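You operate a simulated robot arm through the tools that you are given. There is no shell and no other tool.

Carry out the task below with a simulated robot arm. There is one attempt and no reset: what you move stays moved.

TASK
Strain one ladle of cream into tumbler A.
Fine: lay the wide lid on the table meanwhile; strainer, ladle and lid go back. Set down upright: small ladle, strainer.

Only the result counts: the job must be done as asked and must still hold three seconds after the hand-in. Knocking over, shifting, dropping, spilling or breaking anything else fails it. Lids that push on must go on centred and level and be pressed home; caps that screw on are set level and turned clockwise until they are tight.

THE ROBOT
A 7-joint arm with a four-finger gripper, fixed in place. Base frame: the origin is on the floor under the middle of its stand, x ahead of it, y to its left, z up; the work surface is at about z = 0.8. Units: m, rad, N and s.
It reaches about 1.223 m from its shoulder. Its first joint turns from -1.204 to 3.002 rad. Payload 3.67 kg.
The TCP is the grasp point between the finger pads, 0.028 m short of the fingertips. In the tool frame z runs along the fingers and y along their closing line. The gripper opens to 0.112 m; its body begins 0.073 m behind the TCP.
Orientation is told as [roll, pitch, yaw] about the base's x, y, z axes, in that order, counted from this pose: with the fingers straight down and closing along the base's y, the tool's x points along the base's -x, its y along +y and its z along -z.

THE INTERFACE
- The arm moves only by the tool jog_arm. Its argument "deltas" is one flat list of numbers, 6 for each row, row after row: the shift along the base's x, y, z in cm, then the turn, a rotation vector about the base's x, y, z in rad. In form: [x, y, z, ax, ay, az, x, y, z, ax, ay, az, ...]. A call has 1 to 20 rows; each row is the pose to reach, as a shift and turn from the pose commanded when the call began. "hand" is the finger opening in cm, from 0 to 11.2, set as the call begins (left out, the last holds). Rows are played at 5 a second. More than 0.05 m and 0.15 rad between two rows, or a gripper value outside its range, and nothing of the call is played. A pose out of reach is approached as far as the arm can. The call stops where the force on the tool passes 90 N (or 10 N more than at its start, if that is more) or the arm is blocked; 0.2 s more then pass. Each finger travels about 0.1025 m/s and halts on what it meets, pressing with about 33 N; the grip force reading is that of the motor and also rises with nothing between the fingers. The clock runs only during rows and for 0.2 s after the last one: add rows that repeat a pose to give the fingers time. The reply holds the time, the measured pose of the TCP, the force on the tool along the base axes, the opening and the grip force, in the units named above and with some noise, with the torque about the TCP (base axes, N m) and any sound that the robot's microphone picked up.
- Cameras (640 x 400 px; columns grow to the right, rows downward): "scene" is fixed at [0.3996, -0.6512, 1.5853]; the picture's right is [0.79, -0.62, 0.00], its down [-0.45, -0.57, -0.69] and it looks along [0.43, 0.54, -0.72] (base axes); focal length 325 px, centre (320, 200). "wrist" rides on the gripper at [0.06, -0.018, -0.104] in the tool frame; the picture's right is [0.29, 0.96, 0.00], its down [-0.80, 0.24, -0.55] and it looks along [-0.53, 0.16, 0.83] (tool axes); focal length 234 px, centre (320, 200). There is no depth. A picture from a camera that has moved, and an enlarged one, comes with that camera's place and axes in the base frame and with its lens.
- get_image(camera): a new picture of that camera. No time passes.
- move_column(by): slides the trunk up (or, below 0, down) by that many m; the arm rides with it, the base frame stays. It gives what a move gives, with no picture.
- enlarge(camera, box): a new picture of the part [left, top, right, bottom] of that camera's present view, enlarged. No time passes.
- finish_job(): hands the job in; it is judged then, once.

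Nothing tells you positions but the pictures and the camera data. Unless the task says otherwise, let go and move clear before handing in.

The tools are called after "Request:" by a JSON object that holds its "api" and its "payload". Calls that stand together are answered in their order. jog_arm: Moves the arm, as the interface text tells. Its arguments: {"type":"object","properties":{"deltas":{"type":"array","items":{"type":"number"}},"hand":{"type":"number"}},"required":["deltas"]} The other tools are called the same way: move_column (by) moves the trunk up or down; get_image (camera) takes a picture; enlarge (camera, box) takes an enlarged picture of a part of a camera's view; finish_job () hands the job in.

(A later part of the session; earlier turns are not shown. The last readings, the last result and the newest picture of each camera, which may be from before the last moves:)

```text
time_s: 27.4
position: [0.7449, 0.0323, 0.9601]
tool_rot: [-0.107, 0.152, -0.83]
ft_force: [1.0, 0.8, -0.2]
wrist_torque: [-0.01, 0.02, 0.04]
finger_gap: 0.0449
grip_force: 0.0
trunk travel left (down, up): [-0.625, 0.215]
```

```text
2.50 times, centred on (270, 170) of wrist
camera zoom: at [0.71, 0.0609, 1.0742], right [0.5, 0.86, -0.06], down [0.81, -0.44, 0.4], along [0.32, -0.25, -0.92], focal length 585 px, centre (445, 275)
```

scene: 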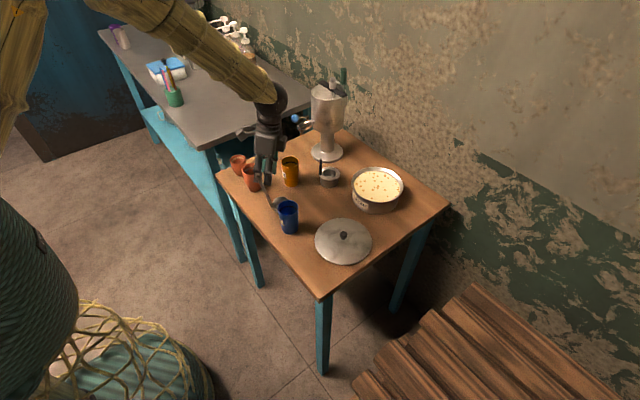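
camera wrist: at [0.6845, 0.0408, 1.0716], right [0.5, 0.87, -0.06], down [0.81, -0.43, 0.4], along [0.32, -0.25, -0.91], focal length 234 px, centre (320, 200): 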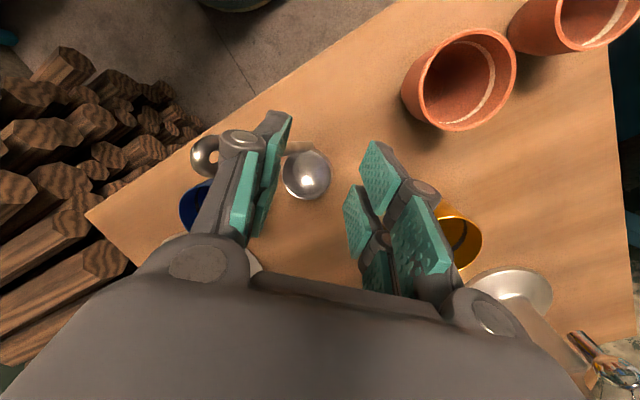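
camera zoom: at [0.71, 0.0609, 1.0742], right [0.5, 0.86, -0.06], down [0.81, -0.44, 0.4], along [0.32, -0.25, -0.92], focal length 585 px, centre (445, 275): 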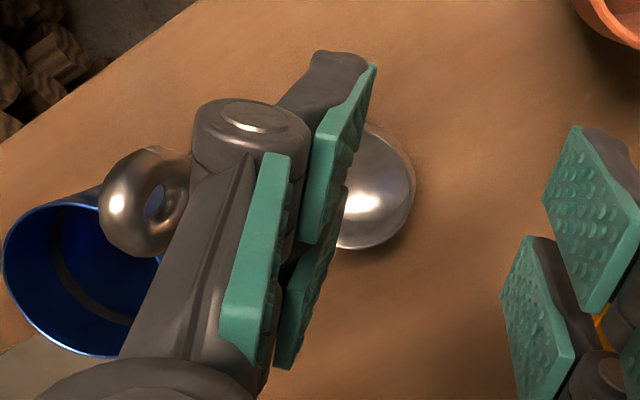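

The ladle is upright again at its original spot and free of the finger. I'll move away a little further and then up, watching how the arm tracks.

Request:
{"api": "jog_arm", "payload": {"deltas": [0.5, 0.4, 0, 0, 0, 0, 1, 0.8, 0, 0, 0, 0, 1.5, 1.2, 0, 0, 0, 0, 1.5, 1.2, 1, 0, 0, 0, 1.5, 1.2, 3, 0, 0, 0, 1.5, 1.2, 5, 0, 0, 0, 1.5, 1.2, 5, 0, 0, 0]}}

Request:
{"api": "get_image", "payload": {"camera": "scene"}}

Request:
{"api": "enlarge", "payload": {"camera": "scene", "box": [225, 130, 325, 240]}}

```text
time_s: 29.0
position: [0.757, 0.0416, 1.0008]
tool_rot: [-0.116, 0.166, -0.839]
ft_force: [0.4, 0.4, 0.3]
wrist_torque: [0.01, -0.01, 0.02]
finger_gap: 0.0453
grip_force: 0.1
trunk travel left (down, up): [-0.625, 0.215]
```

```text
taken
```

scene: 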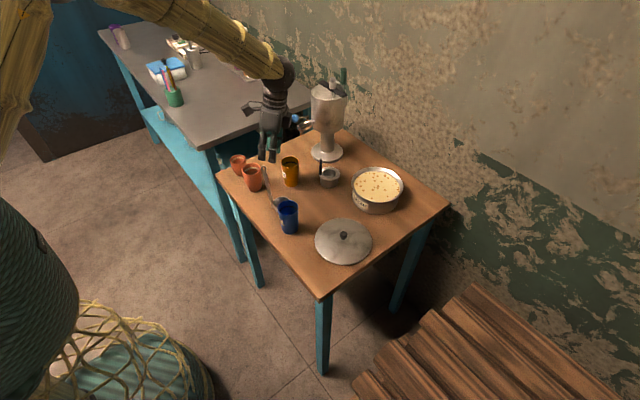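

```text
3.64 times, centred on (275, 185) of scene
camera zoom: at [0.3996, -0.6512, 1.5853], right [0.79, -0.62, 0.0], down [-0.45, -0.57, -0.69], along [0.43, 0.54, -0.72], focal length 1181 px, centre (484, 254)
```

zoom: 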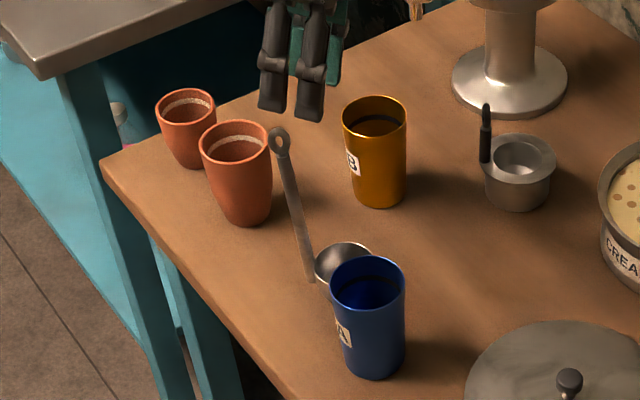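

The ladle stands as it did before. The arm seems to hit a limit at close range, so I'll back out over clear space, level the hand, and work out what limits it before trying again.

Request:
{"api": "jog_arm", "payload": {"deltas": [2, 0, 1, 0, 0, 0, 5, 0, 2, 0, 0, 0, 8, 0, 4, 0, 0, 0, 10, 0, 6, 0, -0.06, 0.02, 10, 0, 8, -0.02, -0.12, 0.03, 10, 0, 8, -0.034, -0.184, 0.04, 10, 0, 8, -0.034, -0.184, 0.04]}}

Request:
{"api": "get_image", "payload": {"camera": "scene"}}

```text
time_s: 30.6
position: [0.86, 0.0377, 1.0765]
tool_rot: [-0.01, 0.015, -0.793]
ft_force: [-0.2, 0.1, -0.1]
wrist_torque: [-0.04, -0.03, -0.03]
finger_gap: 0.0449
grip_force: 0.0
trunk travel left (down, up): [-0.625, 0.215]
```

```text
taken
```

scene: 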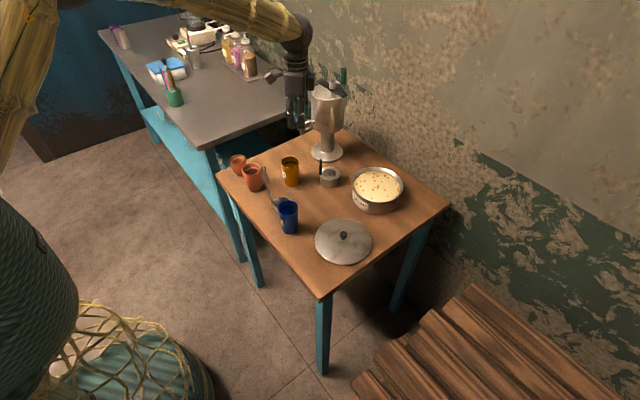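

Request:
{"api": "jog_arm", "payload": {"deltas": [0, 0, 0, 0, 0, 0.13, 0, 0, 0, 0, 0, 0.26, 0, 0, 0, 0, 0, 0.39, 0, 0, 0, 0, 0, 0.52, 0, 0, 0, 0, 0, 0.65, 0, 0, 0, 0, 0, 0.785, 0, 0, 0, 0, 0, 0.785]}}

Request:
{"api": "jog_arm", "payload": {"deltas": [0, 0, 0, 0, 0, 0.13, 0, 0, 0, 0, 0, 0.26, 0, 0, 0, 0, 0, 0.39, 0, 0, 0, 0, 0, 0.52, 0, 0, 0, 0, 0, 0.65, 0, 0, 0, 0, 0, 0.785, 0, 0, 0, 0, 0, 0.785]}}

Request:
{"api": "get_image", "payload": {"camera": "scene"}}

```text
time_s: 32.2
position: [0.857, 0.0488, 1.0867]
tool_rot: [-0.005, -0.008, 0.01]
ft_force: [-0.8, 0.1, -0.8]
wrist_torque: [0.02, 0.01, -0.01]
finger_gap: 0.0449
grip_force: 0.0
trunk travel left (down, up): [-0.625, 0.215]
```

```text
time_s: 33.8
position: [0.8575, 0.0491, 1.0877]
tool_rot: [-0.006, -0.008, 0.796]
ft_force: [0.2, 0.3, 0.8]
wrist_torque: [-0.02, 0.03, 0.0]
finger_gap: 0.0452
grip_force: 0.1
trunk travel left (down, up): [-0.625, 0.215]
```

```text
taken
```

scene: 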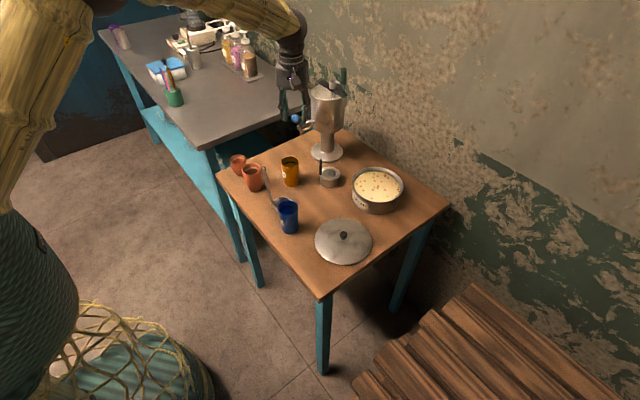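

Positive yaw tracks accurately, so only negative yaw is limited. I'll test how far positive yaw goes.

Request:
{"api": "jog_arm", "payload": {"deltas": [0, 0, 0, 0, 0, 0.14, 0, 0, 0, 0, 0, 0.28, 0, 0, 0, 0, 0, 0.42, 0, 0, 0, 0, 0, 0.56, 0, 0, 0, 0, 0, 0.7, 0, 0, 0, 0, 0, 0.84, 0, 0, 0, 0, 0, 0.98, 0, 0, 0, 0, 0, 1.12, 0, 0, 0, 0, 0, 1.26, 0, 0, 0, 0, 0, 1.4, 0, 0, 0, 0, 0, 1.54, 0, 0, 0, 0, 0, 1.54]}}

Request:
{"api": "get_image", "payload": {"camera": "wrist"}}

```text
time_s: 36.4
position: [0.8566, 0.0498, 1.0884]
tool_rot: [-0.005, -0.006, 2.336]
ft_force: [-0.7, 0.3, 0.8]
wrist_torque: [-0.01, 0.0, 0.03]
finger_gap: 0.0451
grip_force: 0.0
trunk travel left (down, up): [-0.625, 0.215]
```

```text
taken
camera wrist: at [0.912, 0.0184, 1.1925], right [-0.49, -0.87, -0.01], down [-0.73, 0.4, 0.56], along [-0.48, 0.28, -0.83], focal length 234 px, centre (320, 200)
```

wrist: 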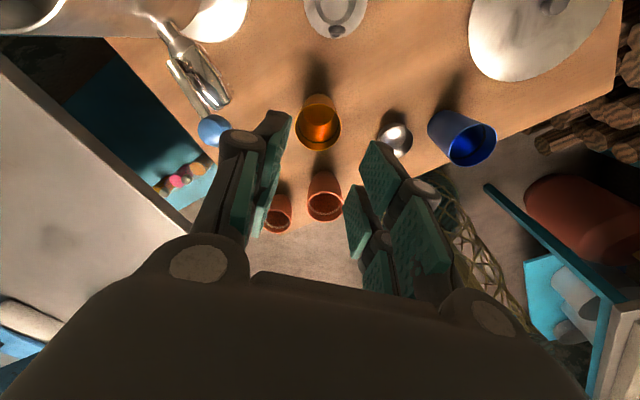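

Yaw up to 134° works well. From here I can also see the ladle from the far side, so I'll enlarge it.

Request:
{"api": "enlarge", "payload": {"camera": "wrist", "box": [360, 100, 440, 170]}}

Request:
{"api": "enlarge", "payload": {"camera": "scene", "box": [255, 155, 300, 215]}}

```text
5.71 times, centred on (400, 135) of wrist
camera zoom: at [0.912, 0.0184, 1.1925], right [-0.49, -0.87, -0.01], down [-0.73, 0.4, 0.56], along [-0.48, 0.28, -0.83], focal length 1338 px, centre (-137, 571)
```

zoom: 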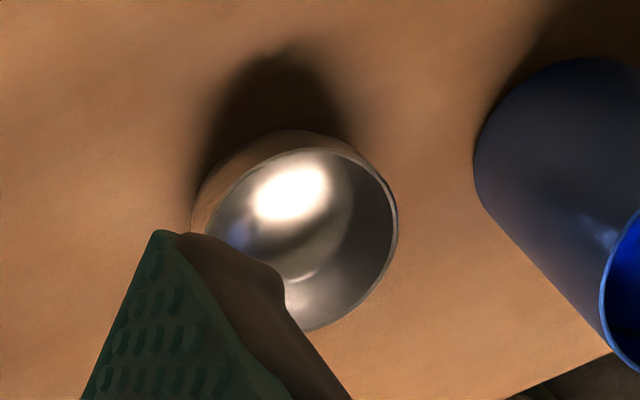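

```text
6.67 times, centred on (278, 185) of scene
camera zoom: at [0.3996, -0.6512, 1.5853], right [0.79, -0.62, 0.0], down [-0.45, -0.57, -0.69], along [0.43, 0.54, -0.72], focal length 2165 px, centre (603, 300)
```

zoom: 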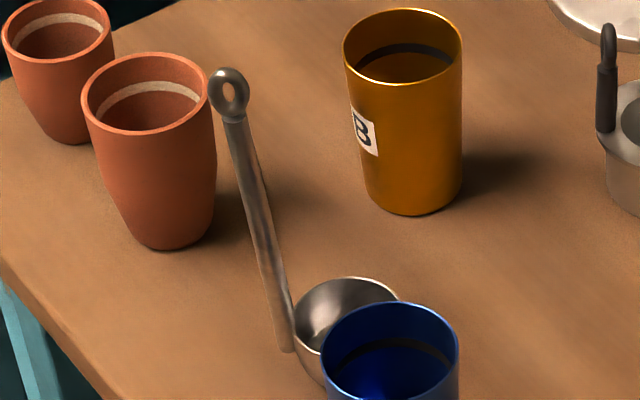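

Before touching anything, I'll rehearse the pouring tilt in free space over the lid area, to be sure the arm can point its fingers sideways there.

Request:
{"api": "jog_arm", "payload": {"deltas": [-0.6, -1.6, 1, 0, 0, -0.14, -1.2, -3.2, 2, 0, 0, -0.28, -1.9, -4.8, 3, 0, 0, -0.42, -2.6, -6.5, 3, 0, 0, -0.56, -3.2, -8.1, 3, 0, 0, -0.7, -3.9, -9.7, 3, 0, 0, -0.84, -4.6, -11.4, 3, 0, 0, -0.98, -5.2, -13, 3, 0, 0, -1.12, -5.9, -14.6, 3, 0, 0, -1.26, -6.6, -16.2, 3, 0, 0, -1.4, -7.2, -17.9, 3, 0, 0, -1.54, -7.9, -19.5, 3, 0, 0, -1.68, -8.6, -21.1, 3, 0, 0, -1.82, -9.2, -22.7, 3, 0, 0, -1.96, -9.9, -24.3, 3, 0, 0, -2.1, -10.5, -25.9, 3, 0, 0, -2.24, -10.7, -27, 3, 0, 0, -2.336, -10.7, -27, 3, 0, 0, -2.336]}}

Request:
{"api": "jog_arm", "payload": {"deltas": [0, 0, 0, 0.12, 0, 0, 0, 0, 0, 0.24, 0, 0, 0, 0, 0, 0.36, 0, 0, 0, 0, 0, 0.48, 0, 0, 0, 0, 0, 0.6, 0, 0, 0, 0, 0, 0.6, 0, 0]}}

Request:
{"api": "get_image", "payload": {"camera": "scene"}}

```text
time_s: 40.2
position: [0.7492, -0.2215, 1.1168]
tool_rot: [-0.004, -0.007, -0.004]
ft_force: [0.0, 0.0, 0.0]
wrist_torque: [0.04, 0.0, 0.0]
finger_gap: 0.045
grip_force: 0.0
trunk travel left (down, up): [-0.625, 0.215]
```

```text
time_s: 41.6
position: [0.7498, -0.22, 1.1188]
tool_rot: [0.594, -0.006, -0.006]
ft_force: [-0.3, 0.9, -0.1]
wrist_torque: [-0.07, -0.01, 0.01]
finger_gap: 0.0447
grip_force: 0.1
trunk travel left (down, up): [-0.625, 0.215]
```

```text
taken
```

scene: 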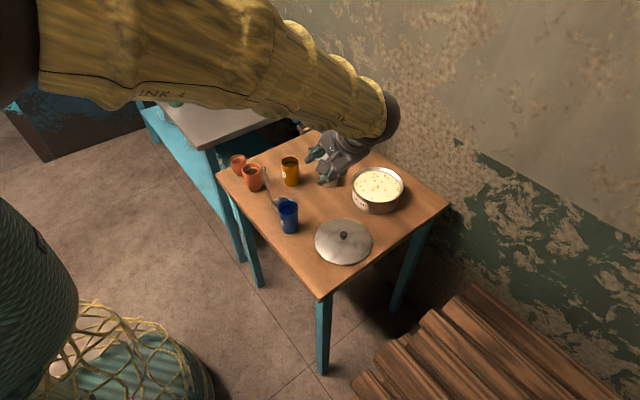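

Request:
{"api": "jog_arm", "payload": {"deltas": [0, 0, 0, 0.14, 0, 0, 0, 0, 0, 0.28, 0, 0, 0, 0, 0, 0.42, 0, 0, 0, 0, 0, 0.56, 0, 0, 0, 0, 0, 0.7, 0, 0, 0, 0, 0, 0.7, 0, 0]}}

Request:
{"api": "jog_arm", "payload": {"deltas": [0, 0, 0, 0.14, 0, 0, 0, 0, 0, 0.28, 0, 0, 0, 0, 0, 0.42, 0, 0, 0, 0, 0, 0.56, 0, 0, 0, 0, 0, 0.56, 0, 0]}}

Request:
{"api": "get_image", "payload": {"camera": "scene"}}

```text
time_s: 43.0
position: [0.7506, -0.2201, 1.1182]
tool_rot: [1.295, -0.002, -0.008]
ft_force: [0.5, -0.9, 0.9]
wrist_torque: [-0.05, -0.01, 0.0]
finger_gap: 0.0449
grip_force: 0.1
trunk travel left (down, up): [-0.625, 0.215]
```

```text
time_s: 44.2
position: [0.7504, -0.2207, 1.1183]
tool_rot: [1.855, 0.005, -0.007]
ft_force: [-0.2, 0.4, 0.0]
wrist_torque: [-0.05, -0.03, 0.01]
finger_gap: 0.045
grip_force: 0.1
trunk travel left (down, up): [-0.625, 0.215]
```

```text
taken
```

scene: 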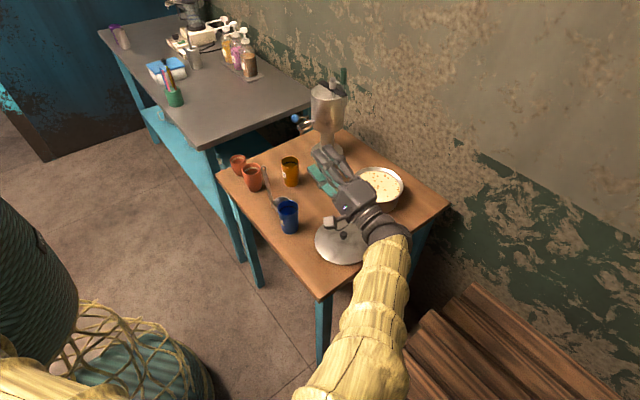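

The forward-pour tilt works up to 106°. I'll rehearse it at the actual pouring position and height, just short of tumbler A.

Request:
{"api": "jog_arm", "payload": {"deltas": [-1, 0.2, -2.4, 0, 0, 0, -2, 0.4, -4.8, 0, 0, 0, -3, 0.6, -7.2, 0, 0, 0, -3.7, 0.8, -9.6, 0, 0, 0, -3.7, 1, -11.8, 0, 0, 0, -3.7, 1, -11.8, 0, 0, 0]}}

Request:
{"api": "get_image", "payload": {"camera": "scene"}}

Request:
{"api": "get_image", "payload": {"camera": "wrist"}}

```text
time_s: 45.6
position: [0.7134, -0.2111, 1.0015]
tool_rot: [1.856, 0.004, -0.005]
ft_force: [0.0, 0.6, 1.0]
wrist_torque: [-0.02, -0.02, -0.02]
finger_gap: 0.0448
grip_force: 0.1
trunk travel left (down, up): [-0.625, 0.215]
```

```text
taken
```

scene: 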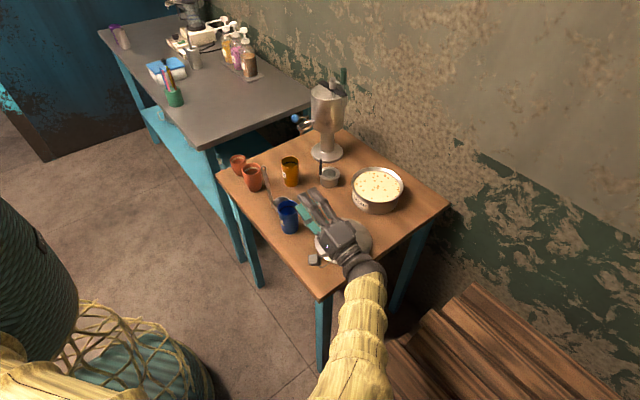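

```text
taken
camera wrist: at [0.6534, -0.3052, 0.9556], right [-0.29, -0.27, 0.92], down [0.79, -0.6, 0.07], along [0.54, 0.75, 0.38], focal length 234 px, centre (320, 200)
```

wrist: 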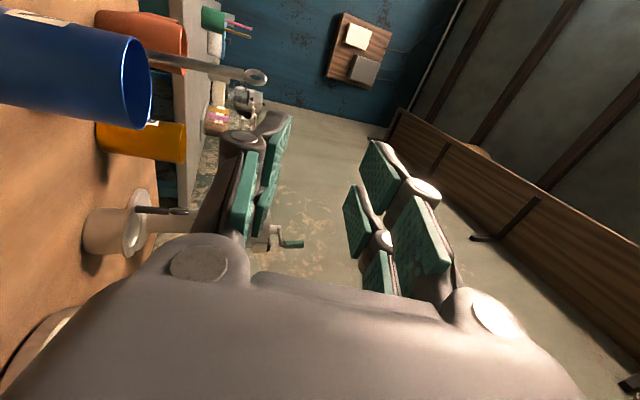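

The pour pose is reachable with no contact. This sideways view is also useful, so I'll enlarge the ladle ring, tumbler rim and strainer.

Request:
{"api": "enlarge", "payload": {"camera": "wrist", "box": [130, 30, 290, 130]}}

Request:
{"api": "enlarge", "payload": {"camera": "wrist", "box": [70, 170, 230, 270]}}

Request:
{"api": "enlarge", "payload": {"camera": "wrist", "box": [0, 0, 240, 150]}}

```text
4.00 times, centred on (210, 80) of wrist
camera zoom: at [0.6534, -0.3052, 0.9556], right [-0.29, -0.27, 0.92], down [0.79, -0.6, 0.07], along [0.54, 0.75, 0.38], focal length 937 px, centre (760, 680)
```

zoom: 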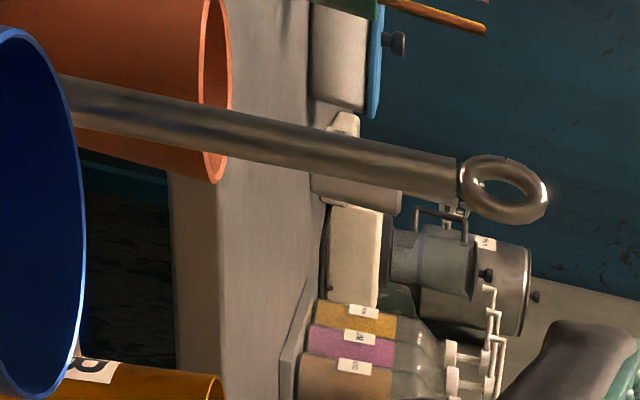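

```text
4.00 times, centred on (150, 220) of wrist
camera zoom: at [0.6534, -0.3052, 0.9556], right [-0.29, -0.27, 0.92], down [0.79, -0.6, 0.07], along [0.54, 0.75, 0.38], focal length 937 px, centre (1000, 120)
```

zoom: 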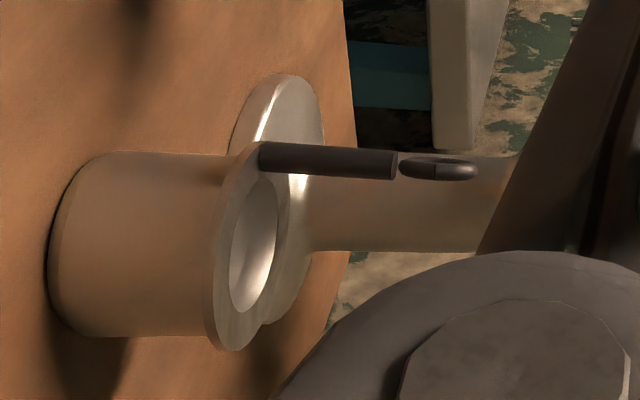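

```text
2.67 times, centred on (120, 75) of wrist
camera zoom: at [0.6534, -0.3052, 0.9556], right [-0.29, -0.27, 0.92], down [0.79, -0.6, 0.07], along [0.54, 0.75, 0.38], focal length 624 px, centre (853, 533)
```

zoom: 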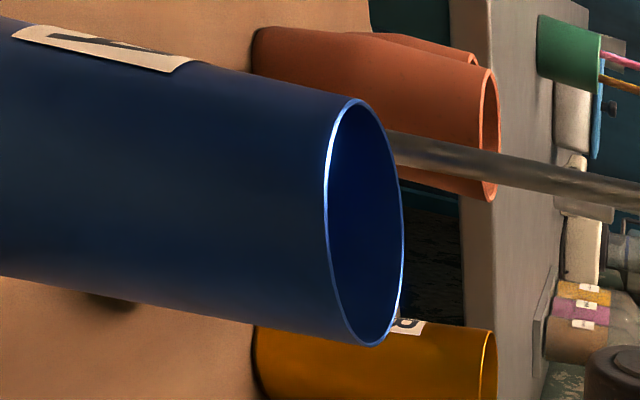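

This view helps, but the ladle ring's exact facing is still unclear. I'll slide sideways to see the ladle from another azimuth.

Request:
{"api": "jog_arm", "payload": {"deltas": [4, 0, 0.5, 0, 0, 0, 8, 0, 1, 0, 0, 0, 12, 0, 1, 0, 0, 0, 15, 0, 1, 0, 0, 0, 15, 0, 1, 0, 0, 0]}}

Request:
{"api": "get_image", "payload": {"camera": "wrist"}}

```text
time_s: 46.8
position: [0.8645, -0.2095, 1.0116]
tool_rot: [1.854, 0.003, -0.007]
ft_force: [-0.7, 0.4, -0.2]
wrist_torque: [0.0, -0.01, -0.03]
finger_gap: 0.0451
grip_force: 0.0
trunk travel left (down, up): [-0.625, 0.215]
```

```text
taken
camera wrist: at [0.8036, -0.3049, 0.9655], right [-0.29, -0.27, 0.92], down [0.79, -0.6, 0.07], along [0.54, 0.75, 0.38], focal length 234 px, centre (320, 200)
```

wrist: 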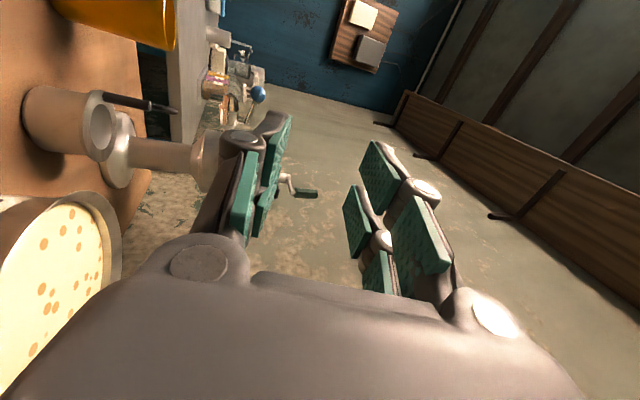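

Request:
{"api": "enlarge", "payload": {"camera": "wrist", "box": [0, 60, 200, 185]}}

Request:
{"api": "enlarge", "payload": {"camera": "wrist", "box": [0, 170, 160, 390]}}

```text
3.20 times, centred on (100, 122) of wrist
camera zoom: at [0.8036, -0.3049, 0.9655], right [-0.29, -0.27, 0.92], down [0.79, -0.6, 0.07], along [0.54, 0.75, 0.38], focal length 749 px, centre (1024, 448)
```

zoom: 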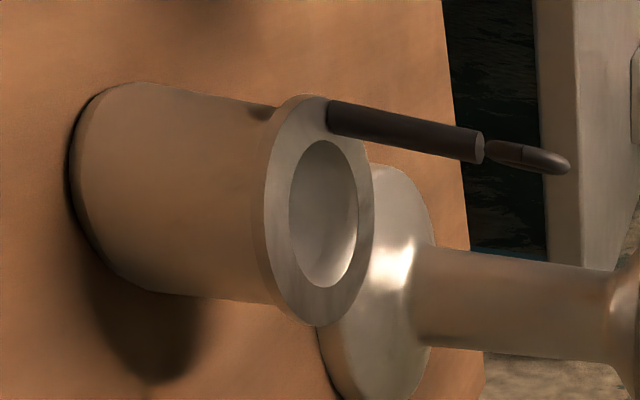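

```text
1.82 times, centred on (80, 280) of wrist
camera zoom: at [0.8036, -0.3049, 0.9655], right [-0.29, -0.27, 0.92], down [0.79, -0.6, 0.07], along [0.54, 0.75, 0.38], focal length 426 px, centre (756, 54)
```

zoom: 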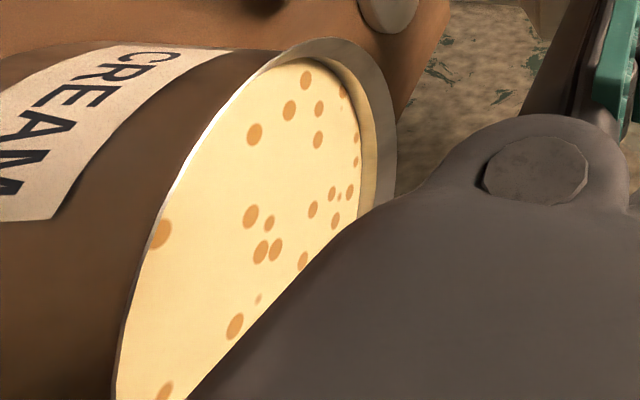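

Request:
{"api": "jog_arm", "payload": {"deltas": [-1, 0, 3, 0, 0, 0, -2, 0.5, 6, -0.14, 0, 0, -3, 1, 9, -0.28, 0, 0, -4, 2, 11, -0.42, 0, 0, -5, 3, 11, -0.56, 0, 0, -6, 4, 11, -0.7, 0, 0, -7, 5, 11, -0.84, 0, 0, -8, 6, 11, -0.98, 0, 0, -9, 7, 11, -1.12, 0, 0, -10, 8, 11, -1.26, 0, 0, -11, 9, 11, -1.4, 0, 0, -12, 10, 11, -1.54, 0, 0, -12.5, 11, 11, -1.68, 0, 0, -12.5, 11, 11, -1.81, 0, 0, -12.5, 11, 11, -1.856, 0, 0, -12.5, 11, 11, -1.856, 0, 0]}}

Request:
{"api": "jog_arm", "payload": {"deltas": [0, 0.3, 0, 0, 0, 0.14, 0, 0.6, 0, 0, 0, 0.28, 0, 0.9, 0, 0, 0, 0.42, 0, 1.2, 0, 0, 0, 0.56, 0, 1.5, 0, 0, 0, 0.7, 0, 1.8, 0, 0, 0, 0.84, 0, 2.1, 0, 0, 0, 0.98, -0.5, 2.4, 0, 0, 0, 1.12, -1, 2.7, 0, 0, 0, 1.26, -1.5, 2.9, 0, 0, 0, 1.4, -1.5, 2.9, -2, 0, 0, 1.54, -1.5, 2.9, -5, 0, 0, 1.57, -1.5, 2.9, -5, 0, 0, 1.57]}}

Request:
{"api": "get_image", "payload": {"camera": "wrist"}}

```text
time_s: 50.2
position: [0.7391, -0.1002, 1.1208]
tool_rot: [-0.005, -0.007, -0.002]
ft_force: [0.2, 0.2, 0.0]
wrist_torque: [-0.01, -0.02, 0.03]
finger_gap: 0.0451
grip_force: 0.2
trunk travel left (down, up): [-0.625, 0.215]
```

```text
time_s: 53.0
position: [0.7238, -0.074, 1.0702]
tool_rot: [-0.001, -0.006, 1.568]
ft_force: [-0.6, -0.3, -0.4]
wrist_torque: [0.04, -0.03, 0.0]
finger_gap: 0.045
grip_force: 0.1
trunk travel left (down, up): [-0.625, 0.215]
```

```text
taken
camera wrist: at [0.7411, -0.1341, 1.1757], right [-0.96, -0.29, 0.0], down [-0.24, 0.79, 0.56], along [-0.16, 0.54, -0.83], focal length 234 px, centre (320, 200)
```

wrist: 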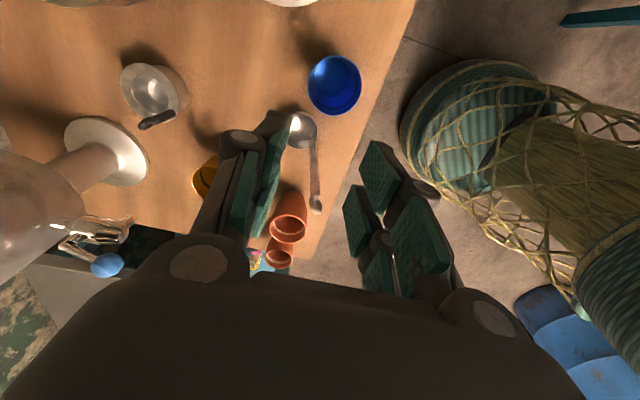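

Request:
{"api": "enlarge", "payload": {"camera": "wrist", "box": [270, 90, 370, 220]}}

Request:
{"api": "enlarge", "payload": {"camera": "wrist", "box": [295, 175, 335, 220]}}

```text
3.08 times, centred on (320, 155) of wrist
camera zoom: at [0.7411, -0.1341, 1.1757], right [-0.96, -0.29, 0.0], down [-0.24, 0.79, 0.56], along [-0.16, 0.54, -0.83], focal length 720 px, centre (320, 338)
```

zoom: 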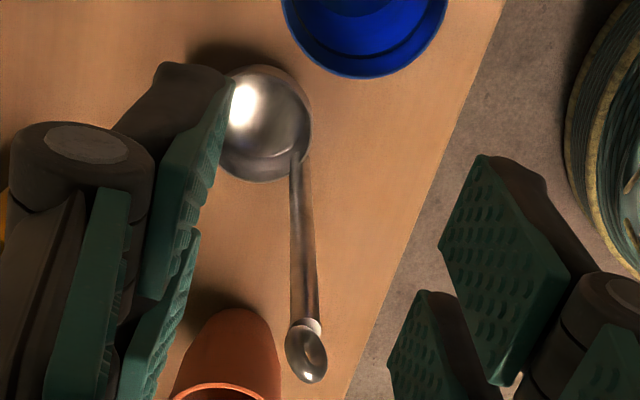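

```text
8.89 times, centred on (315, 198) of wrist
camera zoom: at [0.7411, -0.1341, 1.1757], right [-0.96, -0.29, 0.0], down [-0.24, 0.79, 0.56], along [-0.16, 0.54, -0.83], focal length 2082 px, centre (364, 222)
```

zoom: 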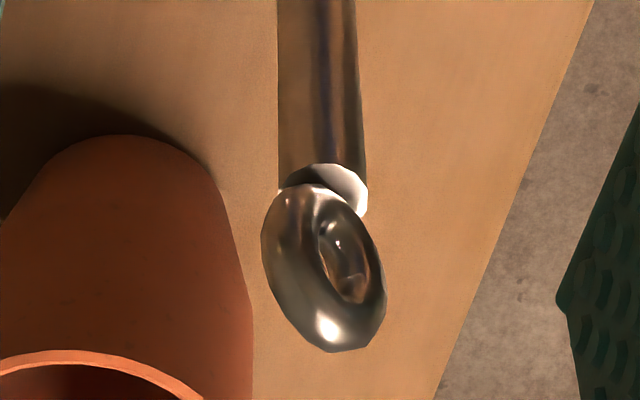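

The ladle handle is a round rod about 10 mm thick at (0.711, -0.004), with its ring on top, so it can be gripped at any yaw below the ring. Next I'll pick up the strainer, so I'm moving over it with the gripper at 58° yaw to close radially on its rod.

Request:
{"api": "jog_arm", "payload": {"deltas": [3, 1, 0, 0, 0, -0.11, 6, 2, 0, 0, 0, -0.22, 9, 3, 0, 0, 0, -0.33, 12, 4, 0, 0, 0, -0.44, 15, 5, 0, 0, 0, -0.556, 18.04, 6.19, 0, 0, 0, -0.556, 18.04, 6.19, -4, 0, 0, -0.556, 18.04, 6.19, -8, 0, 0, -0.556, 18.04, 6.19, -11, 0, 0, -0.556, 18.04, 6.19, -11, 0, 0, -0.556, 18.04, 6.19, -11, 0, 0, -0.556], "hand": 4.5}}

Request:
{"api": "get_image", "payload": {"camera": "wrist"}}

Request:
{"api": "enlarge", "payload": {"camera": "wrist", "box": [250, 100, 390, 220]}}

Request:
{"api": "enlarge", "payload": {"camera": "scene", "box": [290, 110, 370, 200]}}

```text
time_s: 55.4
position: [0.9019, -0.0093, 0.9587]
tool_rot: [-0.002, -0.005, 1.011]
ft_force: [0.3, 0.3, 0.5]
wrist_torque: [0.0, -0.01, -0.04]
finger_gap: 0.0449
grip_force: 0.0
trunk travel left (down, up): [-0.625, 0.215]
```

```text
taken
camera wrist: at [0.8854, -0.0706, 1.0632], right [-0.96, 0.26, 0.0], down [0.22, 0.8, 0.56], along [0.15, 0.54, -0.83], focal length 234 px, centre (320, 200)
```

wrist: 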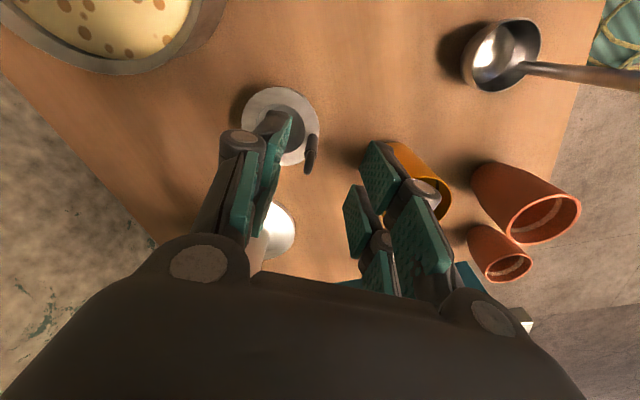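

```text
3.33 times, centred on (320, 160) of wrist
camera zoom: at [0.8854, -0.0706, 1.0632], right [-0.96, 0.26, 0.0], down [0.22, 0.8, 0.56], along [0.15, 0.54, -0.83], focal length 781 px, centre (320, 333)
```

zoom: 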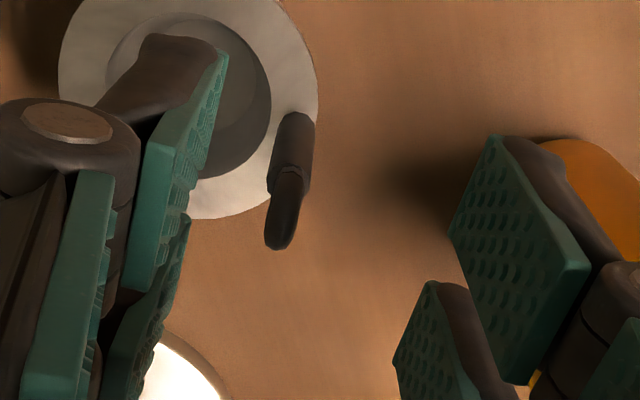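

```text
4.44 times, centred on (330, 155) of scene
camera zoom: at [0.3996, -0.6512, 1.5853], right [0.79, -0.62, 0.0], down [-0.45, -0.57, -0.69], along [0.43, 0.54, -0.72], focal length 1443 px, centre (276, 400)
```

zoom: 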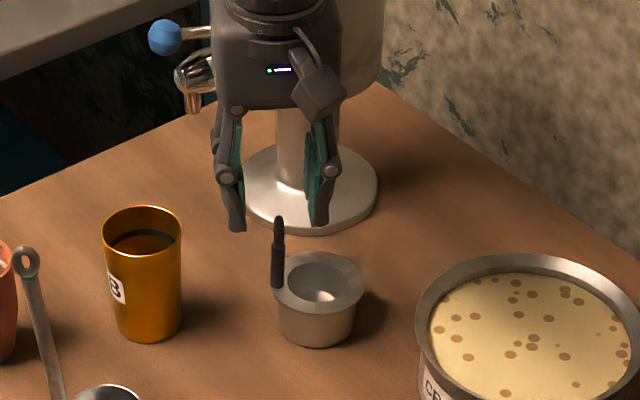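

The ring is edge-on in this view, so the closing direction is right. The rod needs a few millimetres of centring. I'll shift and lower to gripping height.

Request:
{"api": "jog_arm", "payload": {"deltas": [0.14, -0.5, 0, 0, 0, 0, 0.14, -0.5, -1.5, 0, 0, 0, 0.14, -0.5, -3, 0, 0, 0, 0.14, -0.5, -4, 0, 0, 0, 0.14, -0.5, -4, 0, 0, 0]}}

Request:
{"api": "enlarge", "payload": {"camera": "wrist", "box": [220, 90, 420, 260]}}

Request:
{"api": "enlarge", "payload": {"camera": "scene", "box": [300, 120, 360, 200]}}

```text
time_s: 56.6
position: [0.9042, -0.0161, 0.9192]
tool_rot: [-0.001, -0.008, 1.01]
ft_force: [0.1, -1.1, -0.1]
wrist_torque: [-0.01, 0.0, -0.01]
finger_gap: 0.0447
grip_force: 0.0
trunk travel left (down, up): [-0.625, 0.215]
```

```text
2.35 times, centred on (320, 175) of wrist
camera zoom: at [0.8879, -0.0755, 1.0234], right [-0.96, 0.26, 0.0], down [0.22, 0.8, 0.56], along [0.15, 0.54, -0.83], focal length 551 px, centre (320, 259)
```

zoom: 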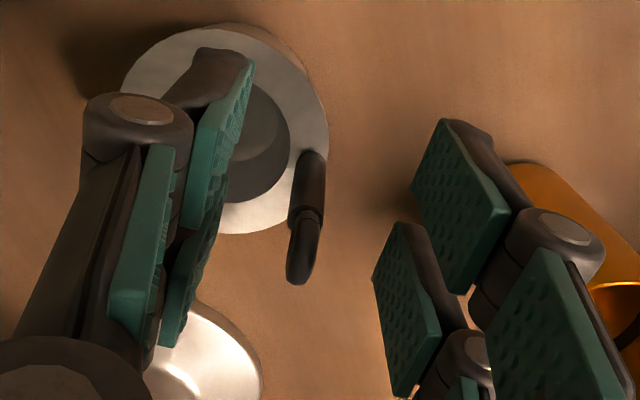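

```text
5.00 times, centred on (330, 160) of scene
camera zoom: at [0.3996, -0.6512, 1.5853], right [0.79, -0.62, 0.0], down [-0.45, -0.57, -0.69], along [0.43, 0.54, -0.72], focal length 1624 px, centre (270, 400)
```

zoom: 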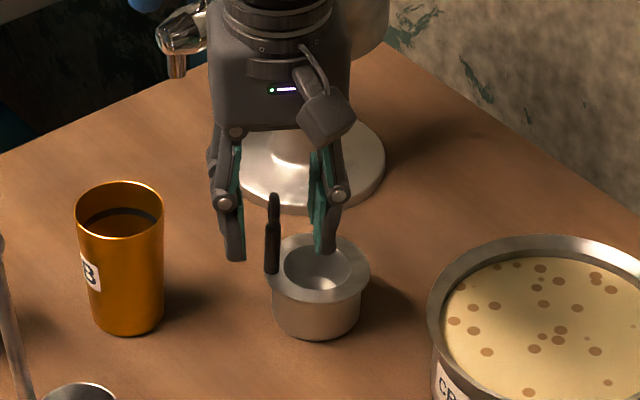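

Request:
{"api": "jog_arm", "payload": {"deltas": [0, 0, -1.5, 0, 0, 0, 0, 0, -3, 0, 0, 0, 0, 0, -3.5, 0, 0, 0, 0, 0, -3.5, 0, 0, 0]}}

Request:
{"api": "jog_arm", "payload": {"deltas": [0, 0, 0, 0, 0, 0, 0, 0, 0, 0, 0, 0], "hand": 2.2}}

Request:
{"api": "enlarge", "payload": {"camera": "wrist", "box": [220, 90, 420, 260]}}

Request:
{"api": "enlarge", "payload": {"camera": "scene", "box": [300, 130, 360, 200]}}

```text
time_s: 57.6
position: [0.9048, -0.0131, 0.8853]
tool_rot: [-0.001, -0.007, 1.013]
ft_force: [0.2, -0.4, -0.5]
wrist_torque: [0.02, -0.03, 0.04]
finger_gap: 0.0452
grip_force: 0.1
trunk travel left (down, up): [-0.625, 0.215]
```

```text
time_s: 58.2
position: [0.9049, -0.0129, 0.8843]
tool_rot: [-0.002, -0.007, 1.012]
ft_force: [0.5, -0.6, 1.4]
wrist_torque: [0.0, 0.0, 0.0]
finger_gap: 0.0217
grip_force: 0.1
trunk travel left (down, up): [-0.625, 0.215]
```

```text
2.35 times, centred on (320, 175) of wrist
camera zoom: at [0.8877, -0.0748, 0.9892], right [-0.96, 0.26, 0.0], down [0.22, 0.8, 0.56], along [0.15, 0.54, -0.83], focal length 551 px, centre (320, 259)
```

zoom: 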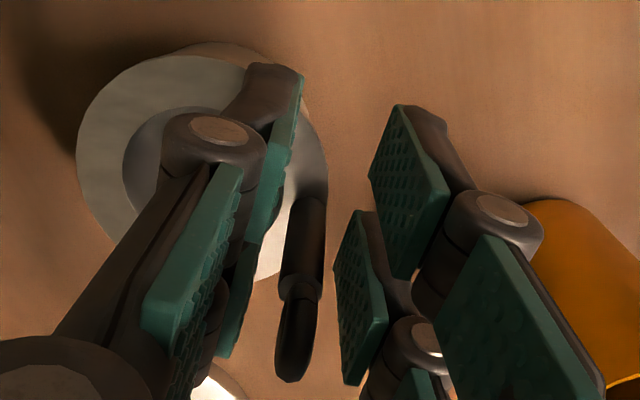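

```text
5.71 times, centred on (330, 165) of scene
camera zoom: at [0.3996, -0.6512, 1.5853], right [0.79, -0.62, 0.0], down [-0.45, -0.57, -0.69], along [0.43, 0.54, -0.72], focal length 1856 px, centre (263, 400)
```

zoom: 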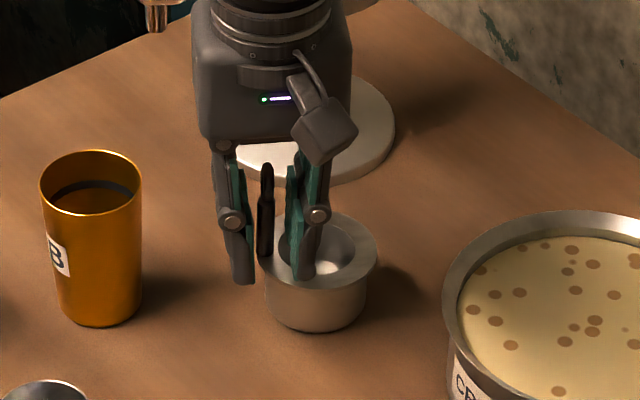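

The rod sits about 2–3 mm toward one side of the gap. I'll centre it and close.

Request:
{"api": "jog_arm", "payload": {"deltas": [-0.23, 0.14, 0, 0, 0, 0, -0.23, 0.14, 0, 0, 0, 0]}}

Request:
{"api": "jog_arm", "payload": {"deltas": [0, 0, 0, 0, 0, 0, 0, 0, 0, 0, 0, 0], "hand": 1.4}}

Request:
{"api": "enlarge", "payload": {"camera": "wrist", "box": [220, 90, 420, 260]}}

Request:
{"api": "enlarge", "payload": {"camera": "scene", "box": [310, 140, 350, 190]}}

```text
time_s: 58.8
position: [0.9021, -0.0128, 0.8858]
tool_rot: [-0.003, -0.005, 1.013]
ft_force: [-0.3, 0.4, -0.1]
wrist_torque: [-0.03, 0.0, 0.0]
finger_gap: 0.0219
grip_force: 0.1
trunk travel left (down, up): [-0.625, 0.215]
```

```text
time_s: 59.4
position: [0.9023, -0.0135, 0.8847]
tool_rot: [-0.002, -0.006, 1.014]
ft_force: [0.0, -0.7, -0.1]
wrist_torque: [-0.03, -0.02, 0.0]
finger_gap: 0.014
grip_force: 0.1
trunk travel left (down, up): [-0.625, 0.215]
```

```text
2.35 times, centred on (320, 175) of wrist
camera zoom: at [0.8856, -0.0738, 0.9889], right [-0.96, 0.26, 0.0], down [0.22, 0.8, 0.56], along [0.15, 0.54, -0.83], focal length 551 px, centre (320, 259)
```

zoom: 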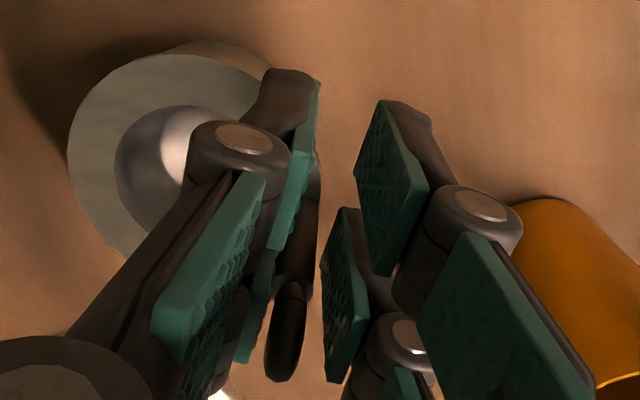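

```text
8.00 times, centred on (330, 165) of scene
camera zoom: at [0.3996, -0.6512, 1.5853], right [0.79, -0.62, 0.0], down [-0.45, -0.57, -0.69], along [0.43, 0.54, -0.72], focal length 2598 px, centre (240, 480)
```

zoom: 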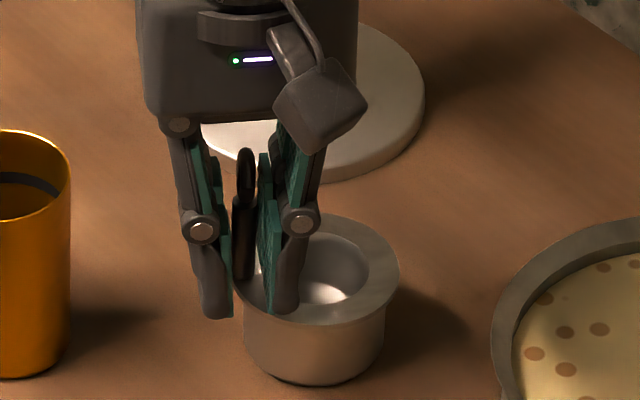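

The rod is centred. Closing fully.

Request:
{"api": "jog_arm", "payload": {"deltas": [0, 0, 0, 0, 0, 0, 0, 0, 0, 0, 0, 0, 0, 0, 0, 0, 0, 0], "hand": 0}}

Request:
{"api": "enlarge", "payload": {"camera": "scene", "box": [310, 140, 350, 190]}}

Request:
{"api": "enlarge", "payload": {"camera": "wrist", "box": [220, 90, 420, 260]}}

```text
time_s: 60.2
position: [0.9021, -0.0135, 0.8841]
tool_rot: [-0.002, -0.007, 1.012]
ft_force: [-0.5, 0.8, 0.2]
wrist_torque: [0.02, 0.06, 0.01]
finger_gap: 0.0099
grip_force: 33.0
trunk travel left (down, up): [-0.625, 0.215]
```

```text
8.00 times, centred on (330, 165) of scene
camera zoom: at [0.3996, -0.6512, 1.5853], right [0.79, -0.62, 0.0], down [-0.45, -0.57, -0.69], along [0.43, 0.54, -0.72], focal length 2598 px, centre (240, 480)
```

zoom: 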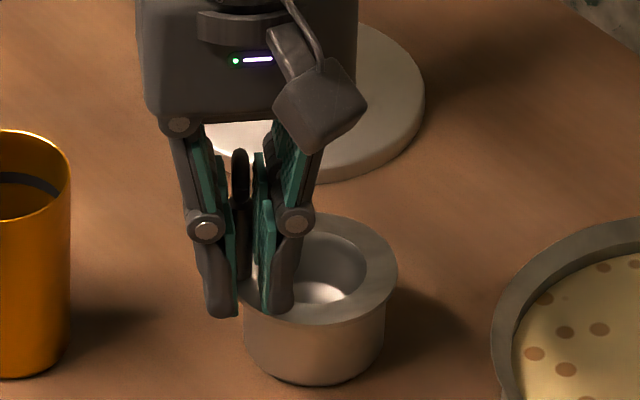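

```text
2.35 times, centred on (320, 175) of wrist
camera zoom: at [0.8855, -0.0737, 0.9889], right [-0.96, 0.26, 0.0], down [0.22, 0.8, 0.56], along [0.15, 0.54, -0.83], focal length 551 px, centre (320, 259)
```

zoom: 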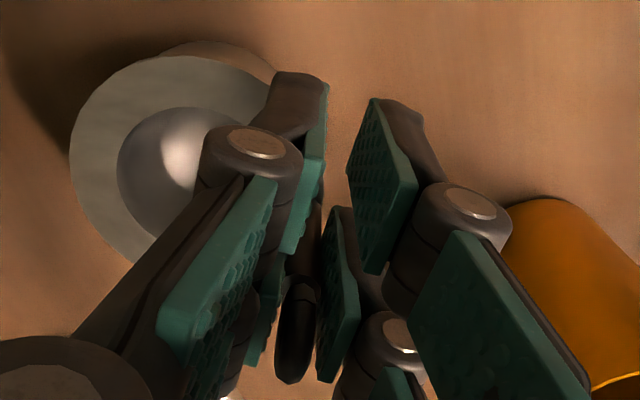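

Gripped at 9.9 mm, the rod's diameter. Lifting the strainer slowly and checking that its holder stays down.

Request:
{"api": "jog_arm", "payload": {"deltas": [0, 0, 0.5, 0, 0, 0, 0, 0, 1, 0, 0, 0, 0, 0, 2, 0, 0, 0, 0, 0, 3.5, 0, 0, 0, 0, 0, 6, 0, 0, 0, 0, 0, 9, 0, 0, 0, 0, 0, 12, 0, 0, 0, 0, 0, 12, 0, 0, 0]}}

Request:
{"api": "enlarge", "payload": {"camera": "scene", "box": [290, 90, 370, 200]}}

Request:
{"api": "get_image", "payload": {"camera": "wrist"}}

```text
time_s: 62.0
position: [0.9009, -0.0147, 1.0048]
tool_rot: [-0.001, -0.008, 1.012]
ft_force: [-0.3, -0.3, -1.3]
wrist_torque: [0.05, 0.04, 0.02]
finger_gap: 0.0099
grip_force: 33.3
trunk travel left (down, up): [-0.625, 0.215]
```

```text
3.64 times, centred on (330, 145) of scene
camera zoom: at [0.3996, -0.6512, 1.5853], right [0.79, -0.62, 0.0], down [-0.45, -0.57, -0.69], along [0.43, 0.54, -0.72], focal length 1181 px, centre (284, 400)
```

zoom: 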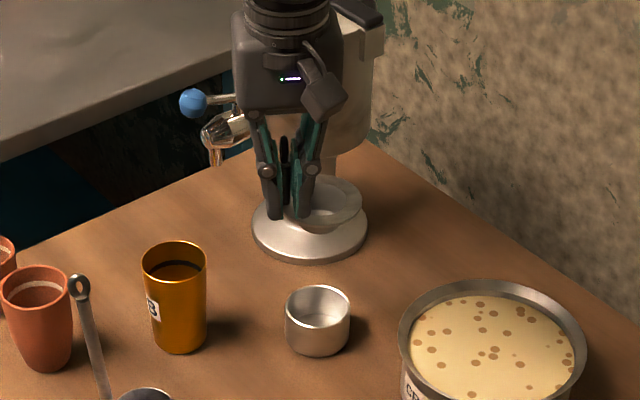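

```text
taken
camera wrist: at [0.8851, -0.075, 1.1101], right [-0.96, 0.26, 0.0], down [0.22, 0.8, 0.56], along [0.15, 0.54, -0.83], focal length 234 px, centre (320, 200)
```

wrist: 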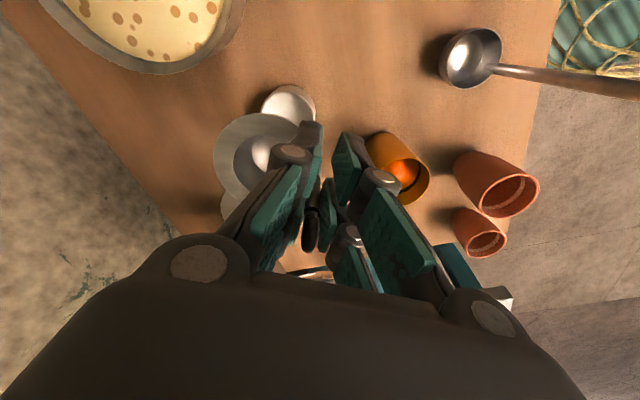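

The strainer came free and the holder stayed in place. I'll carry it to tumbler A, turning it so its handle ends up out of the pouring path.

Request:
{"api": "jog_arm", "payload": {"deltas": [-2.3, -1.3, 0, 0, 0, 0.13, -4.6, -2.6, 0, 0, 0, 0.26, -6.9, -4, 0, 0, 0, 0.39, -9.2, -5.4, 0, 0, 0, 0.52, -11.5, -6.8, 0, 0, 0, 0.65, -13.8, -8.2, 0, 0, 0, 0.78, -16, -9.5, 0, 0, 0, 0.91, -18.2, -10.8, 0, 0, 0, 1.04, -20.35, -11.93, 0, 0, 0, 1.17, -20.35, -11.93, 0, 0, 0, 1.17, -20.35, -11.93, 0, 0, 0, 1.17]}}

Request:
{"api": "get_image", "payload": {"camera": "wrist"}}

Request:
{"api": "enlarge", "payload": {"camera": "scene", "box": [245, 140, 345, 250]}}

```text
time_s: 64.4
position: [0.699, -0.1343, 1.0041]
tool_rot: [-0.001, -0.007, 2.184]
ft_force: [-0.7, 0.0, -0.7]
wrist_torque: [0.02, 0.0, 0.02]
finger_gap: 0.0099
grip_force: 32.8
trunk travel left (down, up): [-0.625, 0.215]
```

```text
taken
camera wrist: at [0.7476, -0.1727, 1.1082], right [-0.62, -0.79, 0.0], down [-0.65, 0.51, 0.56], along [-0.44, 0.35, -0.83], focal length 234 px, centre (320, 200)
```

wrist: 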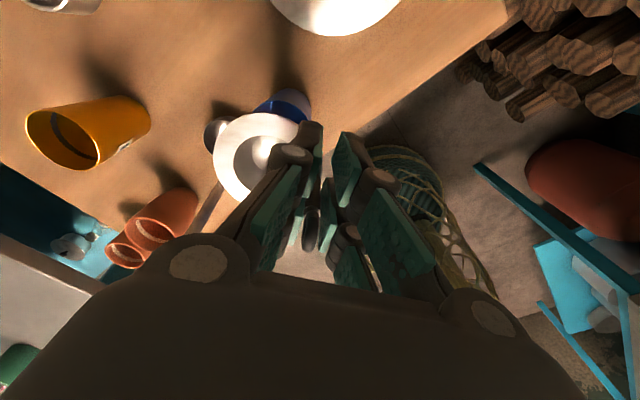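

```text
3.64 times, centred on (295, 195) of scene
camera zoom: at [0.3996, -0.6512, 1.5853], right [0.79, -0.62, 0.0], down [-0.45, -0.57, -0.69], along [0.43, 0.54, -0.72], focal length 1181 px, centre (411, 218)
```

zoom: 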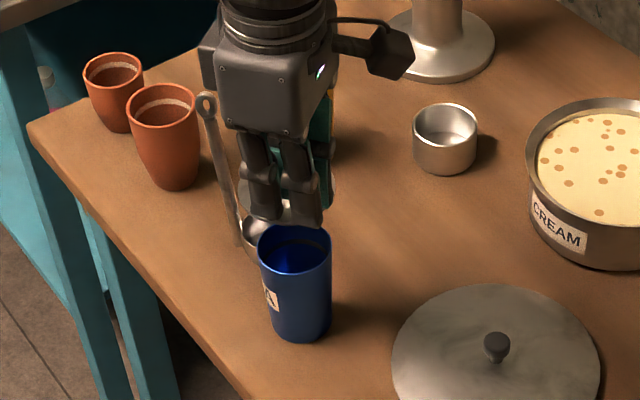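

Request:
{"api": "enlarge", "payload": {"camera": "wrist", "box": [190, 70, 350, 230]}}

Request:
{"api": "enlarge", "payload": {"camera": "scene", "box": [265, 175, 315, 240]}}

```text
2.50 times, centred on (270, 150) of wrist
camera zoom: at [0.7476, -0.1727, 1.1082], right [-0.62, -0.79, 0.0], down [-0.65, 0.51, 0.56], along [-0.44, 0.35, -0.83], focal length 585 px, centre (445, 325)
```

zoom: 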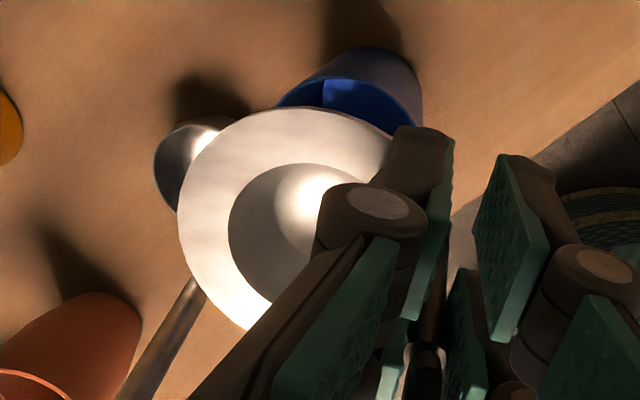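

```text
6.15 times, centred on (290, 208) of scene
camera zoom: at [0.3996, -0.6512, 1.5853], right [0.79, -0.62, 0.0], down [-0.45, -0.57, -0.69], along [0.43, 0.54, -0.72], focal length 1999 px, centre (505, 154)
```

zoom: 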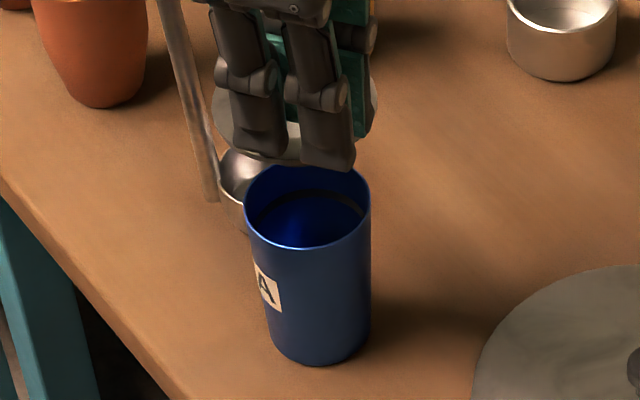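

Both cameras put the strainer within about 2–3 mm of tumbler A's axis. I'll nudge it and lower to just above the rim, then check from both cameras.

Request:
{"api": "jog_arm", "payload": {"deltas": [-0.1, -0.12, -1.2, 0, 0, 0, -0.1, -0.12, -2.4, 0, 0, 0, -0.1, -0.12, -3.6, 0, 0, 0, -0.1, -0.12, -4.3, 0, 0, 0, -0.1, -0.12, -4.3, 0, 0, 0]}}

Request:
{"api": "enlarge", "payload": {"camera": "wrist", "box": [190, 70, 350, 230]}}

Request:
{"api": "enlarge", "payload": {"camera": "scene", "box": [265, 175, 315, 240]}}

```text
time_s: 65.6
position: [0.6977, -0.1328, 0.9604]
tool_rot: [0.0, -0.007, 2.182]
ft_force: [0.5, 0.4, -0.7]
wrist_torque: [0.01, 0.03, 0.0]
finger_gap: 0.01
grip_force: 32.7
trunk travel left (down, up): [-0.625, 0.215]
```

```text
2.50 times, centred on (270, 150) of wrist
camera zoom: at [0.7471, -0.1725, 1.0658], right [-0.62, -0.79, 0.0], down [-0.65, 0.51, 0.56], along [-0.44, 0.35, -0.83], focal length 585 px, centre (445, 325)
```

zoom: 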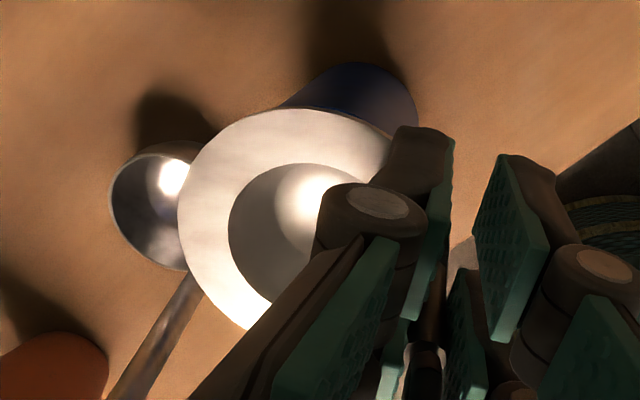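

```text
6.15 times, centred on (290, 208) of scene
camera zoom: at [0.3996, -0.6512, 1.5853], right [0.79, -0.62, 0.0], down [-0.45, -0.57, -0.69], along [0.43, 0.54, -0.72], focal length 1999 px, centre (505, 154)
```

zoom: 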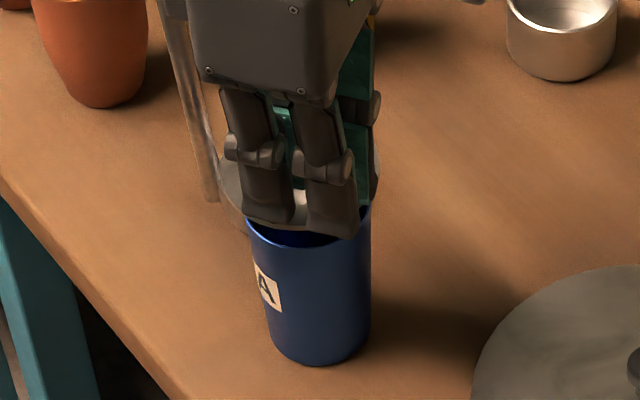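

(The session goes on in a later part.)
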